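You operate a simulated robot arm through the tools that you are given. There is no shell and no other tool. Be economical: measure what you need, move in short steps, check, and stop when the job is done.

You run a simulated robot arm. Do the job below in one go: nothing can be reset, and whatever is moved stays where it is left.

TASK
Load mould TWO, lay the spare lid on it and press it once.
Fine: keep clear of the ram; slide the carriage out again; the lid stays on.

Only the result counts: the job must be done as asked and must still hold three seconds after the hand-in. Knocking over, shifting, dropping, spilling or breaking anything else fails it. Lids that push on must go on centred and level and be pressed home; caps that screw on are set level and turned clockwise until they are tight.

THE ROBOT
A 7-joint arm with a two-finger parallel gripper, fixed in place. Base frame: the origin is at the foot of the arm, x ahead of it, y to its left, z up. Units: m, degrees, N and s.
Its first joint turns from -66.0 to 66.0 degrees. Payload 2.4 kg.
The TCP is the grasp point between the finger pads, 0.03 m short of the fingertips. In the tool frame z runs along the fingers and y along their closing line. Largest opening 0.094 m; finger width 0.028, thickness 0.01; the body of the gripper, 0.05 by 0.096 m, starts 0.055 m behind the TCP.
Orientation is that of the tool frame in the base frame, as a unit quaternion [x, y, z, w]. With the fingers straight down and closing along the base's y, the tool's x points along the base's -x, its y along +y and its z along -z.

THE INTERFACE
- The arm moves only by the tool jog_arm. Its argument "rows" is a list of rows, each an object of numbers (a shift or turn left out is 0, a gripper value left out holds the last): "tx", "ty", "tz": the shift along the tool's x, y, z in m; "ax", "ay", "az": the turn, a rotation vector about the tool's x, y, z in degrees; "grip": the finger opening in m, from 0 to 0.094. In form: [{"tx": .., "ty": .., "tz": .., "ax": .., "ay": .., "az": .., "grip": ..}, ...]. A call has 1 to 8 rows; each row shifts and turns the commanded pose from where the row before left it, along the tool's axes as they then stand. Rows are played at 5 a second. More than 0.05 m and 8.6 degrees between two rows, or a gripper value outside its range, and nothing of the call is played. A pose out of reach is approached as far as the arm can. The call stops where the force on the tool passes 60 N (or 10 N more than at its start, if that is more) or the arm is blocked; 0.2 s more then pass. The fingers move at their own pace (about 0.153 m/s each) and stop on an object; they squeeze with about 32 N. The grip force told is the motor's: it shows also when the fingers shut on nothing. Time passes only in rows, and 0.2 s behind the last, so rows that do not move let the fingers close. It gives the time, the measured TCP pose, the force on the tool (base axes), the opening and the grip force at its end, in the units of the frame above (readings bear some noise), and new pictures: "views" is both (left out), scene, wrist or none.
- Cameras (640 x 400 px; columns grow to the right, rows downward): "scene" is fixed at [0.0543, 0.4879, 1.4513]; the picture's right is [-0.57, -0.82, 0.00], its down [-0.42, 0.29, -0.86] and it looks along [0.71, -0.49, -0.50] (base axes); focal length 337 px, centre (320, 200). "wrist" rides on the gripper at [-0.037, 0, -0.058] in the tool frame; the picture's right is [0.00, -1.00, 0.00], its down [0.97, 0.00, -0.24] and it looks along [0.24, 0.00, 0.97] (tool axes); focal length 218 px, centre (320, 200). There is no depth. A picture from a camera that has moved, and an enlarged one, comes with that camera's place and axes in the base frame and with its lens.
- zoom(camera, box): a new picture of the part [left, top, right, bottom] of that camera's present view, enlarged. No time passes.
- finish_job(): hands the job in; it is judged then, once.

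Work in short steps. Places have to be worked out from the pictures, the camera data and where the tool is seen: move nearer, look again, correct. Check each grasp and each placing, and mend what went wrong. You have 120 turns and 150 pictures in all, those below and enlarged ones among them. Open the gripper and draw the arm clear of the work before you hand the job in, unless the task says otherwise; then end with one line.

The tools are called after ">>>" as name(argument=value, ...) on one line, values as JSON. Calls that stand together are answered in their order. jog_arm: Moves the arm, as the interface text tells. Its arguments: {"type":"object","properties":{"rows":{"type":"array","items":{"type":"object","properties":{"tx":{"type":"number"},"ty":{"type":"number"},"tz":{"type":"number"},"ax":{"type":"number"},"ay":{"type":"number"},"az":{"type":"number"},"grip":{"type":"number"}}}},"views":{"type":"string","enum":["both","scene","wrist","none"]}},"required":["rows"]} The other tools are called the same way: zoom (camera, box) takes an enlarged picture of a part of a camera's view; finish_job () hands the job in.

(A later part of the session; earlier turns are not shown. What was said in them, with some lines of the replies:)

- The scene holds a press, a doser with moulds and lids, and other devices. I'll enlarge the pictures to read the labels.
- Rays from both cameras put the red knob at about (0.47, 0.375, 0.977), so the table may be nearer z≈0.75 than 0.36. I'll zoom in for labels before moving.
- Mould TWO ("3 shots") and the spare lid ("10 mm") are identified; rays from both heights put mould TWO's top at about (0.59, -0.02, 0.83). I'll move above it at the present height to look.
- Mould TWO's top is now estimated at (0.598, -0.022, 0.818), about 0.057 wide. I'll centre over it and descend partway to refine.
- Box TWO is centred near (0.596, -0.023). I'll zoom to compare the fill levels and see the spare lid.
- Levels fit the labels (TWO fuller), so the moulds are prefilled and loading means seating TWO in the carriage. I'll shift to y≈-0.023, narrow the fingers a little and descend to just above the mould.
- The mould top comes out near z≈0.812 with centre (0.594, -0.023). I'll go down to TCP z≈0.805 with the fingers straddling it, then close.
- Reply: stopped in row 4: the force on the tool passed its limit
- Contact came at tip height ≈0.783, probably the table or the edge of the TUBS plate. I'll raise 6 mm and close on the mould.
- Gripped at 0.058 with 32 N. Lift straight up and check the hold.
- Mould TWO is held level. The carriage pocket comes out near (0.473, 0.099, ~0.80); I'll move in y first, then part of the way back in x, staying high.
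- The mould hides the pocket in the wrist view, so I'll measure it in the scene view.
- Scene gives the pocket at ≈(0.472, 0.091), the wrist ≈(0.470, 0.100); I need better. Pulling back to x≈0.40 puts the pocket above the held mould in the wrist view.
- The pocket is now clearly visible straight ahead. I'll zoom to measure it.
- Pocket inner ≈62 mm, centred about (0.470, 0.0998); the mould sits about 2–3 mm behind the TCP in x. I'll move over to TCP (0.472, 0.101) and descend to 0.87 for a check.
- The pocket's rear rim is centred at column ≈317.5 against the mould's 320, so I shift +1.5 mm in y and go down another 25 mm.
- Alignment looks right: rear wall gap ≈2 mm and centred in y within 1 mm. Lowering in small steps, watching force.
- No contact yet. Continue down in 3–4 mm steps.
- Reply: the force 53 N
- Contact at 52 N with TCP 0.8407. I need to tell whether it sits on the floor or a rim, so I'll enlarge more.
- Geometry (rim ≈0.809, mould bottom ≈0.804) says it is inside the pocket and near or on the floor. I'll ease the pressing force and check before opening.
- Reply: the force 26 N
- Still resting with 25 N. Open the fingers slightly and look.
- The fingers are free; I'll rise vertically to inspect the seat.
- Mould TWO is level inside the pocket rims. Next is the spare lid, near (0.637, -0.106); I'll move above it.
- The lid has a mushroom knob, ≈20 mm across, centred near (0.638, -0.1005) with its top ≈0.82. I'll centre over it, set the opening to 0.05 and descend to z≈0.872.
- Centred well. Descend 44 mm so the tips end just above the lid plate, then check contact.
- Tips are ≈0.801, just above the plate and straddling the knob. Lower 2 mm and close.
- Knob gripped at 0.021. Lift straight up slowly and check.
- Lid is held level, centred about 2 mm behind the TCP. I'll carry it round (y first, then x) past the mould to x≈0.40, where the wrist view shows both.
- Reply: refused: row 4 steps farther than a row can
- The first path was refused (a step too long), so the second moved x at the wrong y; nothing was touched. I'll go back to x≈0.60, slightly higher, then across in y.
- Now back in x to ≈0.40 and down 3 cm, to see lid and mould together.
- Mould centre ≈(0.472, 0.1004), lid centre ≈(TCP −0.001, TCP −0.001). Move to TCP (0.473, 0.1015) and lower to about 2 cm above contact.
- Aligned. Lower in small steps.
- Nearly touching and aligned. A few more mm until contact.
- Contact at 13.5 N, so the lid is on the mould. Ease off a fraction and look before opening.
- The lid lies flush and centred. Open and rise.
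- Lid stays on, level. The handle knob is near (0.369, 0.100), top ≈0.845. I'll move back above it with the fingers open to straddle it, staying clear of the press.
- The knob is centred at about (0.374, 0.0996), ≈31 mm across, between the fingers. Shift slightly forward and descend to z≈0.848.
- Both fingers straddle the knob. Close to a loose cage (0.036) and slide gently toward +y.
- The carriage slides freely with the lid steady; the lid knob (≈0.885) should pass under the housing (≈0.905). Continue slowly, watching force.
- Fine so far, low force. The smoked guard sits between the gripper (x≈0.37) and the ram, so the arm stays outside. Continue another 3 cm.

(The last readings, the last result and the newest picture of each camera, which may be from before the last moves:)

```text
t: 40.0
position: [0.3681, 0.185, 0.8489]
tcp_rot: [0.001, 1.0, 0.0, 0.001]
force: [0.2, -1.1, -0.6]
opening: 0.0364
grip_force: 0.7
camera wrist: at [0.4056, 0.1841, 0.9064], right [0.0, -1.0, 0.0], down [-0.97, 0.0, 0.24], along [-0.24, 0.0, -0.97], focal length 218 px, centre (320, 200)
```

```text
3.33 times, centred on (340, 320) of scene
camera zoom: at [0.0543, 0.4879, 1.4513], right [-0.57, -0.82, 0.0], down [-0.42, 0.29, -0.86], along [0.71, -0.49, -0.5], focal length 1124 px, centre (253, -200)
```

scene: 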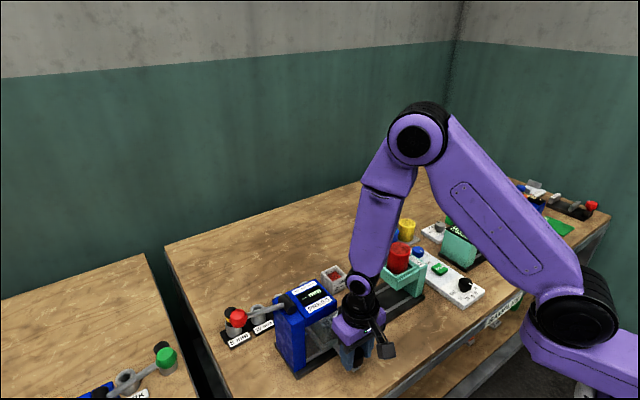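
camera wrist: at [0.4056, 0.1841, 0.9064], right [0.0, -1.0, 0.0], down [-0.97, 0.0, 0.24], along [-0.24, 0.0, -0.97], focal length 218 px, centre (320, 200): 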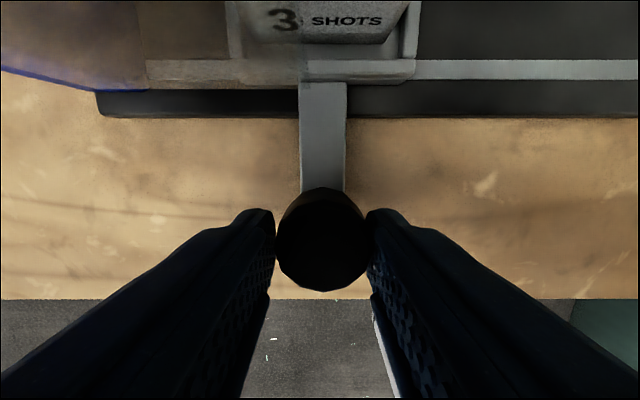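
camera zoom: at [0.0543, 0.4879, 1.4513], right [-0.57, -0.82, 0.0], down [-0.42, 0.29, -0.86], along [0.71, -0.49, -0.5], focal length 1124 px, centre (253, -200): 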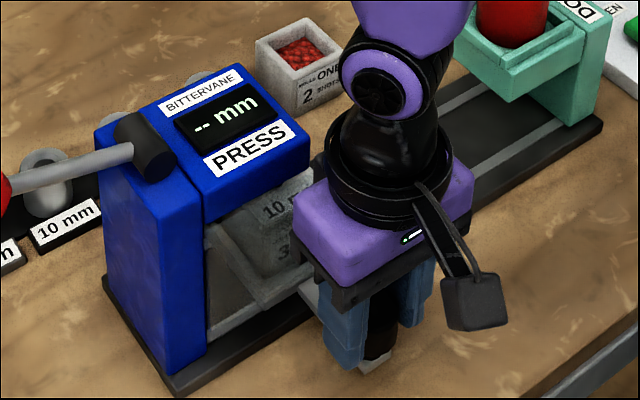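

Lid knob went under the housing without resistance. Continue toward the stop.

>>> jog_arm(rows=[{"ty": 0.003}, {"ty": 0.005}, {"ty": 0.005}, {"ty": 0.005}, {"ty": 0.004}, {"ty": 0.003}, {}])

>>> zoom(camera="scene", box=[260, 260, 420, 380])

```text
t: 41.6
position: [0.3693, 0.2111, 0.8487]
tcp_rot: [0.0, 1.0, 0.0, 0.001]
force: [0.8, -1.0, -0.4]
opening: 0.0364
grip_force: 0.3
camera wrist: at [0.406, 0.2095, 0.9066], right [0.0, -1.0, 0.0], down [-0.97, 0.0, 0.24], along [-0.24, 0.0, -0.97], focal length 218 px, centre (320, 200)
```

scene: 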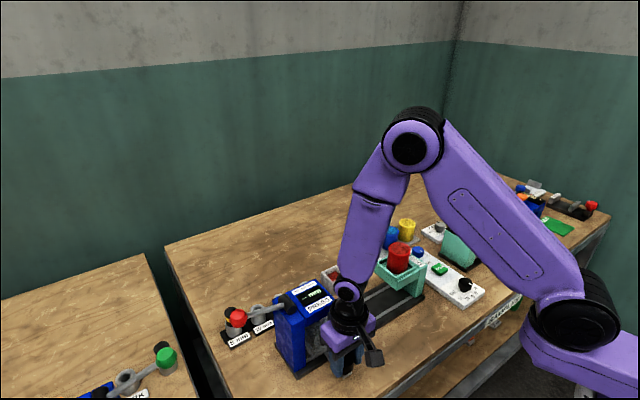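
wrist: 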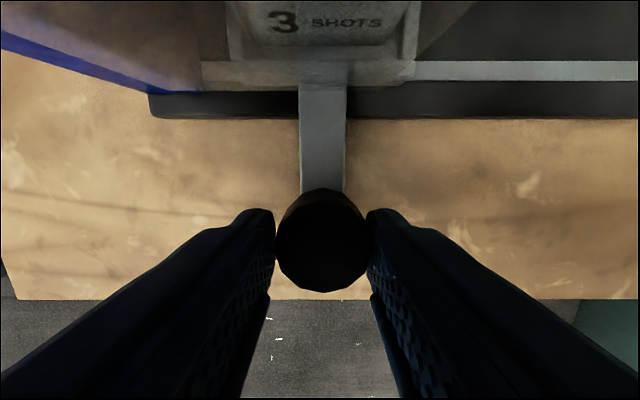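

```text
3.33 times, centred on (340, 320) of scene
camera zoom: at [0.0543, 0.4879, 1.4513], right [-0.57, -0.82, 0.0], down [-0.42, 0.29, -0.86], along [0.71, -0.49, -0.5], focal length 1124 px, centre (253, -200)
```

zoom: 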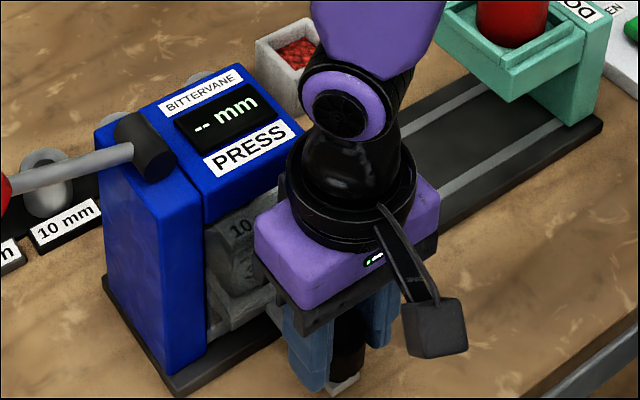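

Tray's left edge is near the column. Continue in 3 mm steps until the stop is felt.

>>> jog_arm(rows=[{"ty": 0.003}, {"ty": 0.003}, {"ty": 0.003}, {}], views="none")

>>> jog_arm(rows=[{"ty": 0.002}, {"ty": 0.002}, {"ty": 0.002}, {}], views="both")

>>> zoom(camera="scene", box=[260, 260, 420, 380])

```text
t: 42.6
position: [0.3679, 0.2191, 0.8487]
tcp_rot: [0.0, 1.0, -0.001, 0.0]
force: [-1.6, -0.1, -0.4]
opening: 0.036
grip_force: 0.0
```

```text
t: 43.6
position: [0.3678, 0.2241, 0.8489]
tcp_rot: [0.001, 1.0, -0.001, 0.0]
force: [-0.5, -9.6, 2.9]
opening: 0.0413
grip_force: 4.8
camera wrist: at [0.4055, 0.2232, 0.9059], right [0.0, -1.0, 0.0], down [-0.97, 0.0, 0.24], along [-0.24, 0.0, -0.97], focal length 218 px, centre (320, 200)
```

scene: 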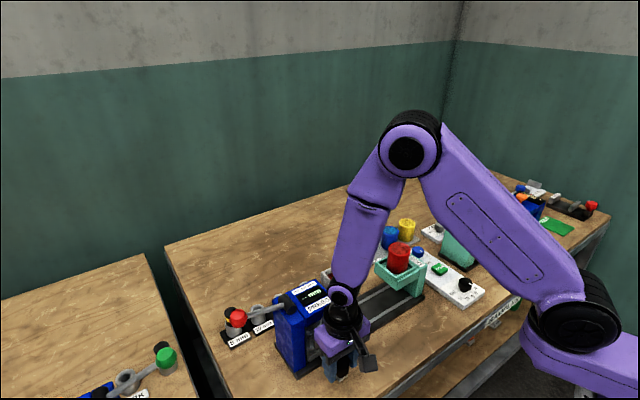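
wrist: 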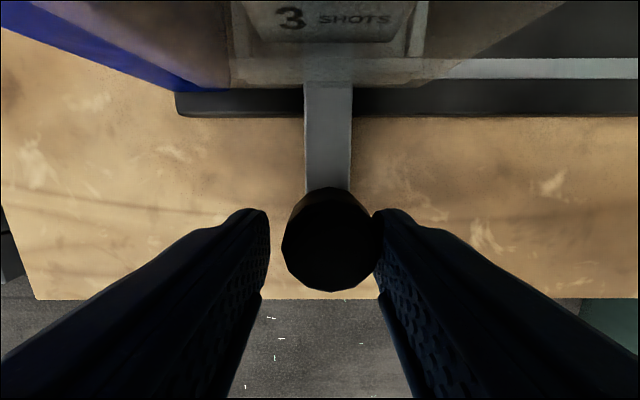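

```text
3.33 times, centred on (340, 320) of scene
camera zoom: at [0.0542, 0.4876, 1.4514], right [-0.57, -0.82, 0.0], down [-0.42, 0.29, -0.86], along [0.71, -0.49, -0.5], focal length 1124 px, centre (253, -200)
```

zoom: 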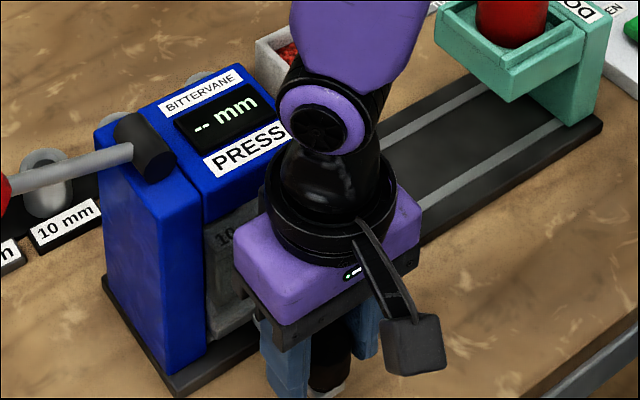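

The stop is reached (opening pushed to 0.041, −9.6 N). Open the fingers, rise straight up and away from the press.

>>> jog_arm(rows=[{"ty": -0.002, "grip": 0.06}, {"grip": 0.062}, {"tz": -0.03}, {"tz": -0.05}, {"tz": -0.05}, {"tz": -0.05}, {}])

>>> zoom(camera="scene", box=[220, 260, 420, 385])

```text
t: 45.2
position: [0.3683, 0.2245, 1.027]
tcp_rot: [0.0, 1.0, -0.002, 0.001]
force: [0.8, 0.0, -0.2]
opening: 0.062
grip_force: 0.0
camera wrist: at [0.4061, 0.224, 1.0853], right [0.0, -1.0, 0.0], down [-0.97, 0.0, 0.24], along [-0.24, 0.0, -0.97], focal length 218 px, centre (320, 200)
```

scene: 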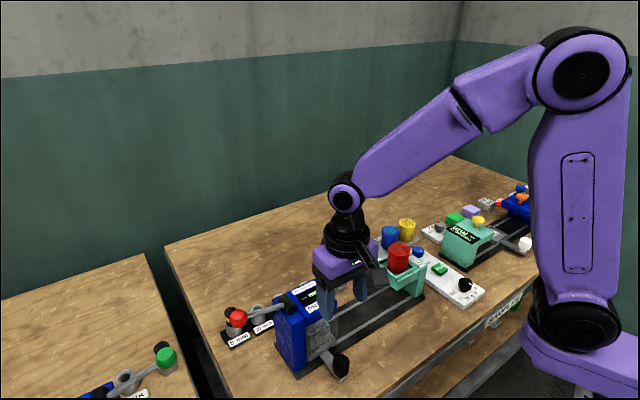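
wrist: 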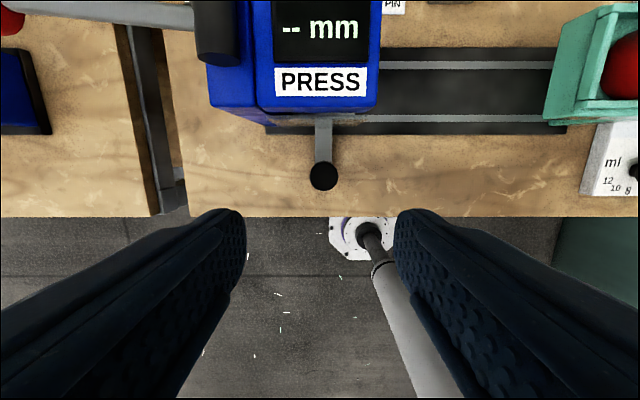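

```text
3.20 times, centred on (320, 322) of scene
camera zoom: at [0.0543, 0.4879, 1.4513], right [-0.57, -0.82, 0.0], down [-0.42, 0.29, -0.86], along [0.71, -0.49, -0.5], focal length 1080 px, centre (320, -192)
```

zoom: 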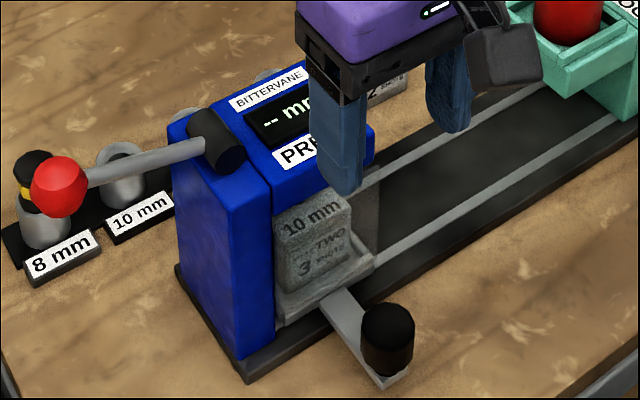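

Mould and lid sit inside the press behind the guard. The lever knob is near (0.471, 0.375, 0.977) with its pivot about (0.465, 0.278, 0.957). I'll close the fingers, rise and go above the knob.

>>> jog_arm(rows=[{"tz": -0.04, "grip": 0.0}, {"tz": -0.02, "ty": 0.03}, {"ty": 0.045}, {"ty": 0.045}, {"tx": -0.03, "ty": 0.03}, {"tx": -0.035}, {"tx": -0.035}, {}])

>>> zoom(camera="scene", box=[200, 230, 360, 350])

>>> zoom(camera="wrist", box=[220, 120, 520, 300])

```text
t: 47.0
position: [0.4705, 0.3739, 1.0889]
tcp_rot: [0.001, 1.0, -0.001, 0.002]
force: [-0.9, -0.3, -0.3]
opening: 0.0
grip_force: 32.0
camera wrist: at [0.5075, 0.3735, 1.1472], right [0.0, -1.0, 0.0], down [-0.97, 0.0, 0.24], along [-0.24, 0.0, -0.97], focal length 218 px, centre (320, 200)
```

scene: 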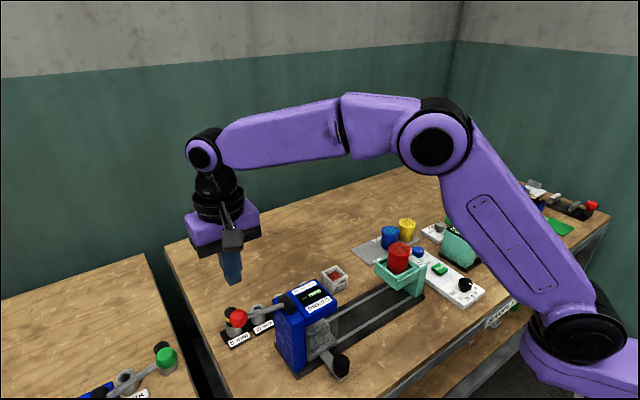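
wrist: 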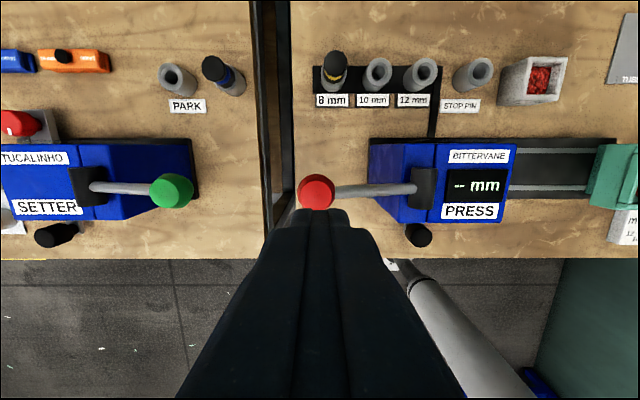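

```text
3.33 times, centred on (280, 290) of scene
camera zoom: at [0.0543, 0.4879, 1.4513], right [-0.57, -0.82, 0.0], down [-0.42, 0.29, -0.86], along [0.71, -0.49, -0.5], focal length 1124 px, centre (453, -100)
```

zoom: 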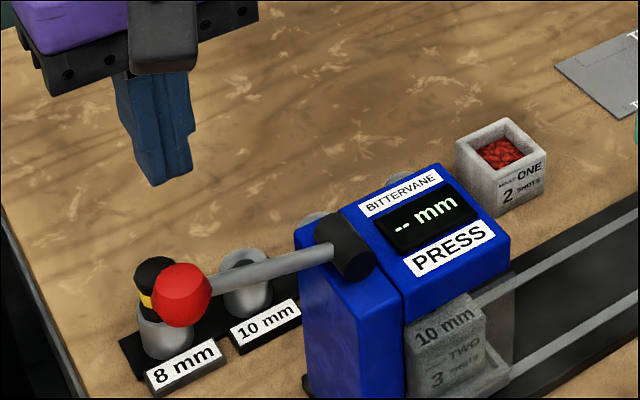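

```text
2.13 times, centred on (370, 210) of wrist
camera zoom: at [0.5075, 0.3735, 1.1472], right [0.0, -1.0, 0.0], down [-0.97, 0.0, 0.24], along [-0.24, 0.0, -0.97], focal length 466 px, centre (213, 179)
```

zoom: 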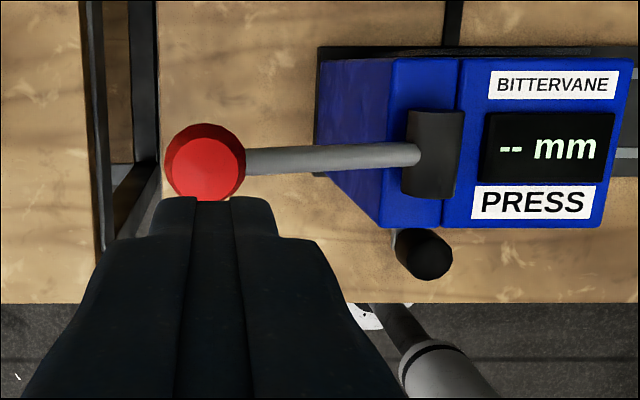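

Knob centre ≈(0.4727, 0.377), top ≈0.992. Descend so the tips sit just above it.

>>> jog_arm(rows=[{"tx": -0.002, "ty": 0.002, "tz": 0.03}, {"tz": 0.025}, {}], views="wrist")

>>> zoom(camera="scene", box=[200, 230, 360, 350])

```text
t: 47.8
position: [0.4722, 0.3752, 1.0345]
tcp_rot: [0.001, 1.0, 0.0, 0.002]
force: [-0.2, 0.2, -0.2]
opening: 0.0
grip_force: 32.1
camera wrist: at [0.5089, 0.3741, 1.0913], right [0.0, -1.0, 0.0], down [-0.97, 0.0, 0.24], along [-0.24, 0.0, -0.97], focal length 218 px, centre (320, 200)
```

wrist: 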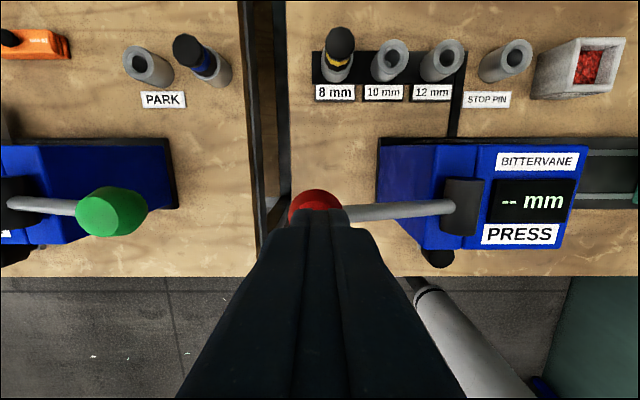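

```text
3.33 times, centred on (280, 290) of scene
camera zoom: at [0.0543, 0.4879, 1.4513], right [-0.57, -0.82, 0.0], down [-0.42, 0.29, -0.86], along [0.71, -0.49, -0.5], focal length 1124 px, centre (453, -100)
```

zoom: 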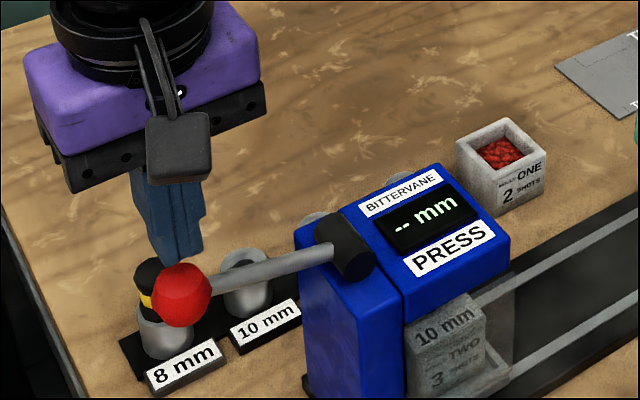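

Tips are right above the red knob. Push down in small steps and watch force and display.

>>> jog_arm(rows=[{"tz": 0.007}, {"tz": 0.007}, {"tz": 0.007}, {"tz": 0.007}, {}], views="none")

>>> zoom(camera="scene", box=[200, 230, 360, 350])

```text
t: 49.0
position: [0.4702, 0.3756, 1.0053]
tcp_rot: [0.001, 1.0, 0.0, 0.001]
force: [0.2, 1.8, 0.9]
opening: 0.0
grip_force: 31.4
```

```text
3.33 times, centred on (280, 290) of scene
camera zoom: at [0.0543, 0.4879, 1.4513], right [-0.57, -0.82, 0.0], down [-0.42, 0.29, -0.86], along [0.71, -0.49, -0.5], focal length 1124 px, centre (453, -100)
```

zoom: 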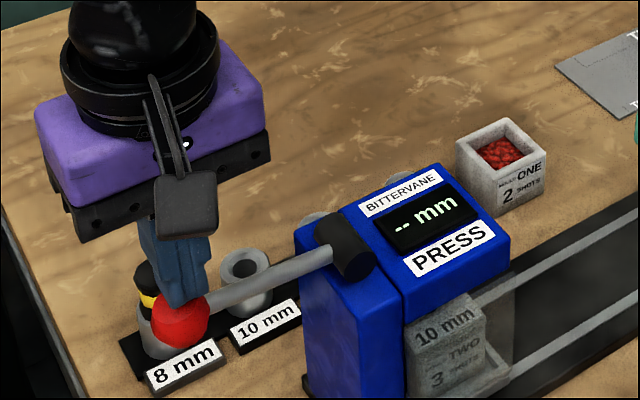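

The lever follows with little force. Continue down, following the arc slightly inward.

>>> jog_arm(rows=[{"tz": 0.008}, {"tz": 0.008}, {"tz": 0.008, "ty": -0.001}, {"tz": 0.008, "ty": -0.002}, {"tz": 0.006, "ty": -0.003}, {}], views="none")

>>> zoom(camera="scene", box=[200, 230, 360, 350])

```text
t: 50.4
position: [0.4701, 0.3687, 0.9695]
tcp_rot: [0.001, 1.0, -0.001, 0.001]
force: [0.9, 1.0, 2.6]
opening: 0.0001
grip_force: 31.8
```

```text
3.33 times, centred on (280, 290) of scene
camera zoom: at [0.0543, 0.4879, 1.4513], right [-0.57, -0.82, 0.0], down [-0.42, 0.29, -0.86], along [0.71, -0.49, -0.5], focal length 1124 px, centre (453, -100)
```

zoom: 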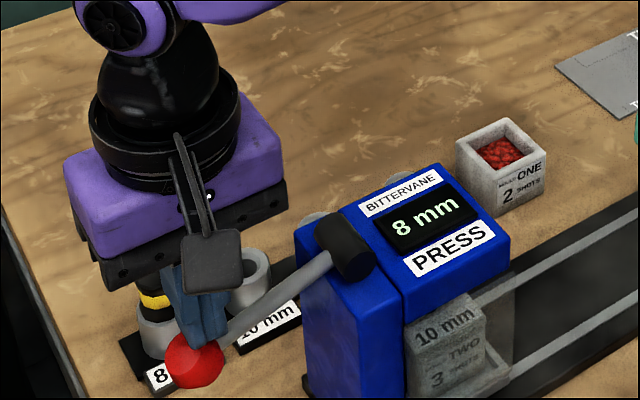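

The display now reads "8 mm". I'll go a little farther to confirm the end of the stroke is reached.

>>> jog_arm(rows=[{"tz": 0.005, "ty": -0.003}, {"tz": 0.005, "ty": -0.003}, {}], views="none")

>>> zoom(camera="scene", box=[200, 230, 360, 350])

```text
t: 51.2
position: [0.4713, 0.367, 0.9637]
tcp_rot: [-0.001, 1.0, 0.006, 0.005]
force: [-11.3, 8.3, 50.1]
opening: 0.0
grip_force: 31.9
```

```text
3.33 times, centred on (280, 290) of scene
camera zoom: at [0.0532, 0.4875, 1.4515], right [-0.57, -0.82, 0.0], down [-0.41, 0.29, -0.86], along [0.71, -0.49, -0.5], focal length 1124 px, centre (453, -100)
```

zoom: 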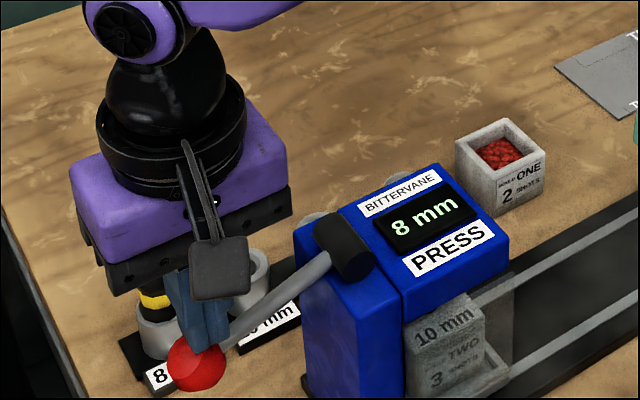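

Hard stop at 50 N and the reading holds at 8 mm: pressed once fully. Retreat upward along the reverse arc.

>>> jog_arm(rows=[{"tz": -0.01, "ty": 0.003}, {"tz": -0.015, "ty": 0.003}, {"tz": -0.02}, {"tz": -0.03}, {"tz": -0.04}, {}], views="none")

>>> zoom(camera="scene", box=[200, 250, 380, 385])

```text
t: 52.6
position: [0.4709, 0.3681, 1.0752]
tcp_rot: [0.001, 1.0, -0.001, 0.0]
force: [-0.7, -0.9, -0.2]
opening: 0.0001
grip_force: 31.7
```

```text
2.96 times, centred on (290, 318) of scene
camera zoom: at [0.0543, 0.4879, 1.4513], right [-0.57, -0.82, 0.0], down [-0.42, 0.29, -0.86], along [0.71, -0.49, -0.5], focal length 1000 px, centre (409, -148)
```

zoom: 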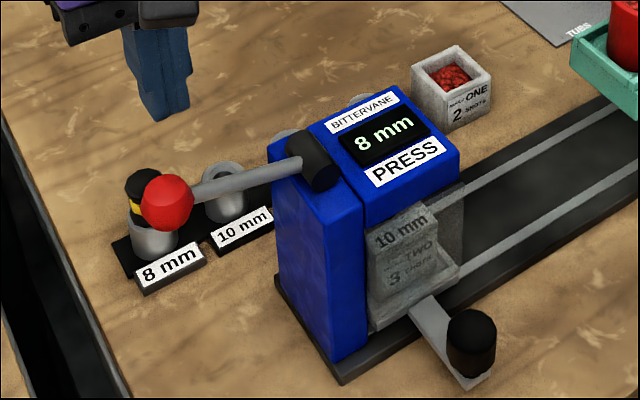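

The lever has sprung back and the ram is up. Now return to the carriage handle at about (0.37, 0.221), fingers open.

>>> jog_arm(rows=[{"tx": 0.035, "grip": 0.06}, {"tx": 0.035}, {"tx": 0.032}, {"ty": -0.049}, {"ty": -0.049}, {"ty": -0.049}, {"tz": 0.045}, {"tz": 0.045}], views="wrist")

```text
t: 54.4
position: [0.3681, 0.221, 0.9813]
tcp_rot: [0.001, 1.0, -0.001, 0.001]
force: [0.8, 0.4, -0.2]
opening: 0.0601
grip_force: 0.1
camera wrist: at [0.4052, 0.2208, 1.0385], right [0.0, -1.0, 0.0], down [-0.97, 0.0, 0.24], along [-0.24, 0.0, -0.97], focal length 218 px, centre (320, 200)
```

wrist: 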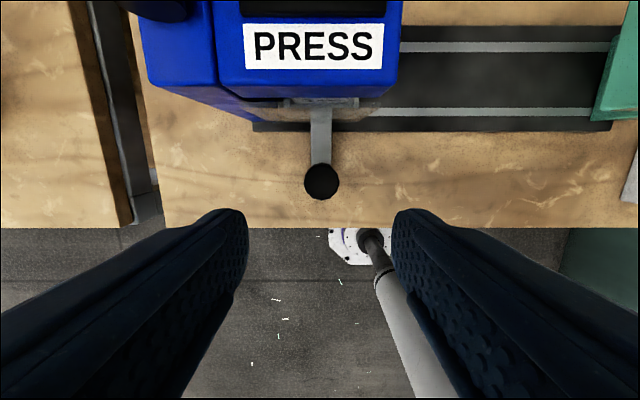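

Knob is centred between the fingers (column ≈321). Descend to z≈0.849 and cage it loosely.

>>> jog_arm(rows=[{"tz": 0.04}, {"tz": 0.04}, {"tz": 0.03}, {"tz": 0.022}, {"grip": 0.036}, {}, {}], views="wrist")

```text
t: 56.0
position: [0.37, 0.2216, 0.8521]
tcp_rot: [0.0, 1.0, 0.0, 0.0]
force: [0.0, -6.2, -2.6]
opening: 0.0397
grip_force: 3.3
camera wrist: at [0.4068, 0.2223, 0.909], right [0.0, -1.0, 0.0], down [-0.97, 0.0, 0.24], along [-0.24, 0.0, -0.97], focal length 218 px, centre (320, 200)
```

wrist: 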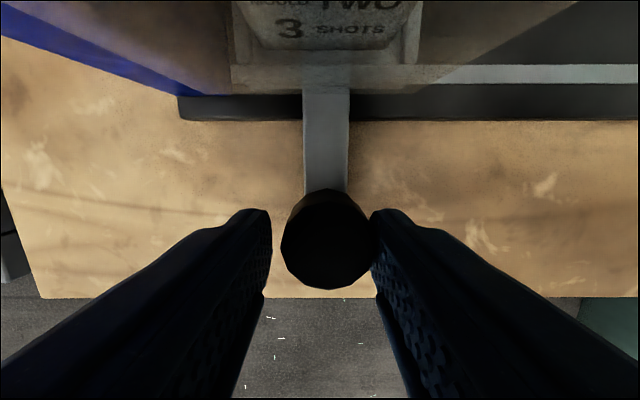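

Knob caged. Slide the carriage out slowly toward −y.

>>> jog_arm(rows=[{"ty": -0.003}, {"ty": -0.004}, {"ty": -0.005}, {"ty": -0.006}, {"ty": -0.006}, {"ty": -0.006}, {"ty": -0.004}, {"ty": -0.002}], views="none")

>>> zoom(camera="scene", box=[260, 260, 420, 380])

```text
t: 57.8
position: [0.3686, 0.1855, 0.8516]
tcp_rot: [0.0, 1.0, -0.001, 0.0]
force: [-1.1, 2.0, 0.1]
opening: 0.0369
grip_force: 0.7
```

```text
3.33 times, centred on (340, 320) of scene
camera zoom: at [0.0543, 0.4879, 1.4513], right [-0.57, -0.82, 0.0], down [-0.42, 0.29, -0.86], along [0.71, -0.49, -0.5], focal length 1124 px, centre (253, -200)
```

zoom: 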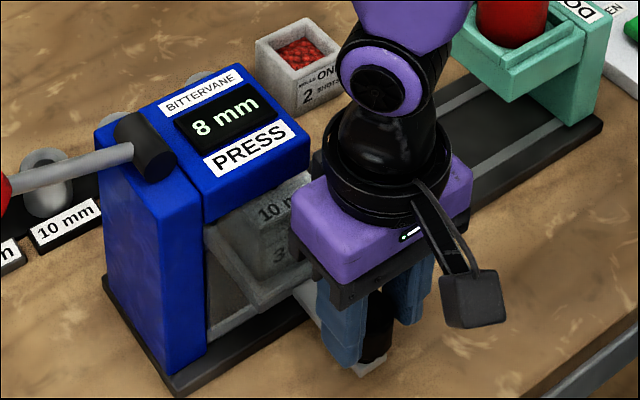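

The mould and lid come along, low force. Continue outward.

>>> jog_arm(rows=[{"ty": -0.003}, {"ty": -0.005}, {"ty": -0.007}, {"ty": -0.007}, {"ty": -0.007}, {"ty": -0.007}, {"ty": -0.005}, {"ty": -0.003}], views="none")

>>> zoom(camera="scene", box=[260, 260, 420, 380])

```text
t: 59.6
position: [0.3687, 0.1424, 0.8508]
tcp_rot: [0.001, 1.0, -0.001, 0.0]
force: [-1.4, 0.7, -0.1]
opening: 0.0369
grip_force: 0.7
```

```text
3.33 times, centred on (340, 320) of scene
camera zoom: at [0.0543, 0.4879, 1.4513], right [-0.57, -0.82, 0.0], down [-0.42, 0.29, -0.86], along [0.71, -0.49, -0.5], focal length 1124 px, centre (253, -200)
```

zoom: 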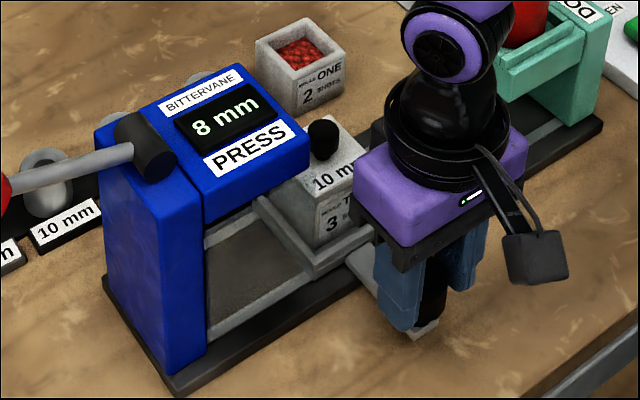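

Lid still on. Slide the last ≈44 mm to the original position.

>>> jog_arm(rows=[{"ty": -0.003}, {"ty": -0.005}, {"ty": -0.007}, {"ty": -0.008}, {"ty": -0.008}, {"ty": -0.007}, {"ty": -0.004}, {"ty": -0.003}], views="none")

>>> jog_arm(rows=[{"grip": 0.06, "ty": -0.001}, {}, {"tz": -0.03}, {"tz": -0.04}, {"tz": -0.05}, {"tz": -0.05}, {"tx": 0.03}, {}])

>>> zoom(camera="scene", box=[260, 260, 420, 380])

>>> zoom(camera="wrist", box=[220, 0, 420, 200])

```text
t: 61.4
position: [0.3682, 0.0966, 0.8518]
tcp_rot: [0.0, 1.0, -0.001, 0.0]
force: [-1.1, 4.0, -1.1]
opening: 0.038
grip_force: 1.9
```

```text
t: 63.2
position: [0.3385, 0.0962, 1.0203]
tcp_rot: [0.001, 1.0, 0.0, 0.001]
force: [-0.1, 0.2, 0.3]
opening: 0.0598
grip_force: 0.1
camera wrist: at [0.3755, 0.0951, 1.0784], right [0.0, -1.0, 0.0], down [-0.97, 0.0, 0.24], along [-0.24, 0.0, -0.97], focal length 218 px, centre (320, 200)
```

scene: 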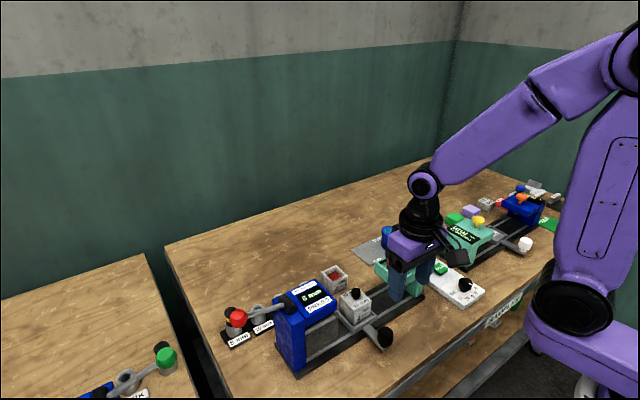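
wrist: 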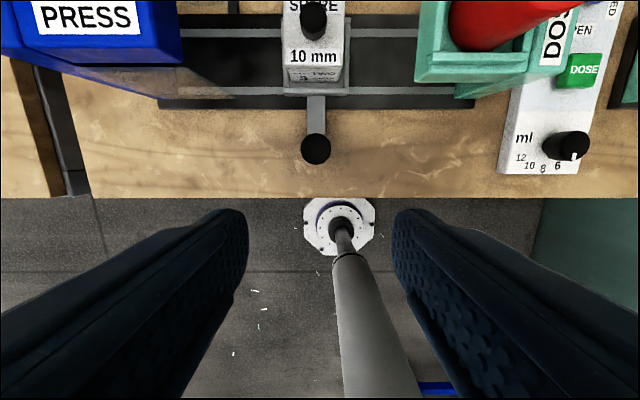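

```text
3.33 times, centred on (340, 320) of scene
camera zoom: at [0.0543, 0.4879, 1.4513], right [-0.57, -0.82, 0.0], down [-0.42, 0.29, -0.86], along [0.71, -0.49, -0.5], focal length 1124 px, centre (253, -200)
```

zoom: 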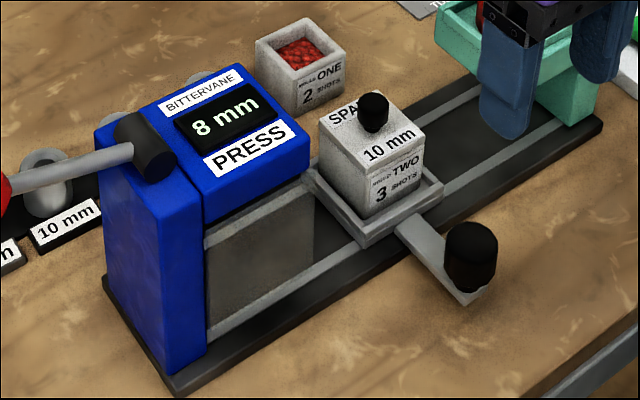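

```text
2.00 times, centred on (320, 100) of wrist
camera zoom: at [0.3755, 0.0951, 1.0784], right [0.0, -1.0, 0.0], down [-0.97, 0.0, 0.24], along [-0.24, 0.0, -0.97], focal length 436 px, centre (320, 400)
```

zoom: 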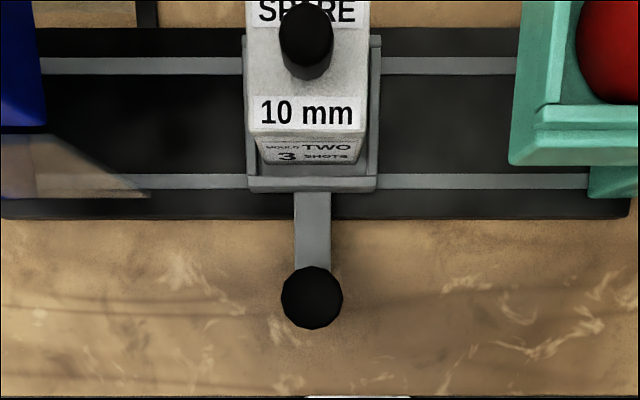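

The carriage is back out at its starting place, the lid is on and level, the display reads 8 mm, and the arm is clear with the gripper open. I'm handing in.

>>> finish_job()

```text
The job is handed in.
```

Mould TWO is loaded in the carriage with the spare lid on and was pressed once (display reads 8 mm); the carriage is out again, the lid is still on, and the arm is clear.
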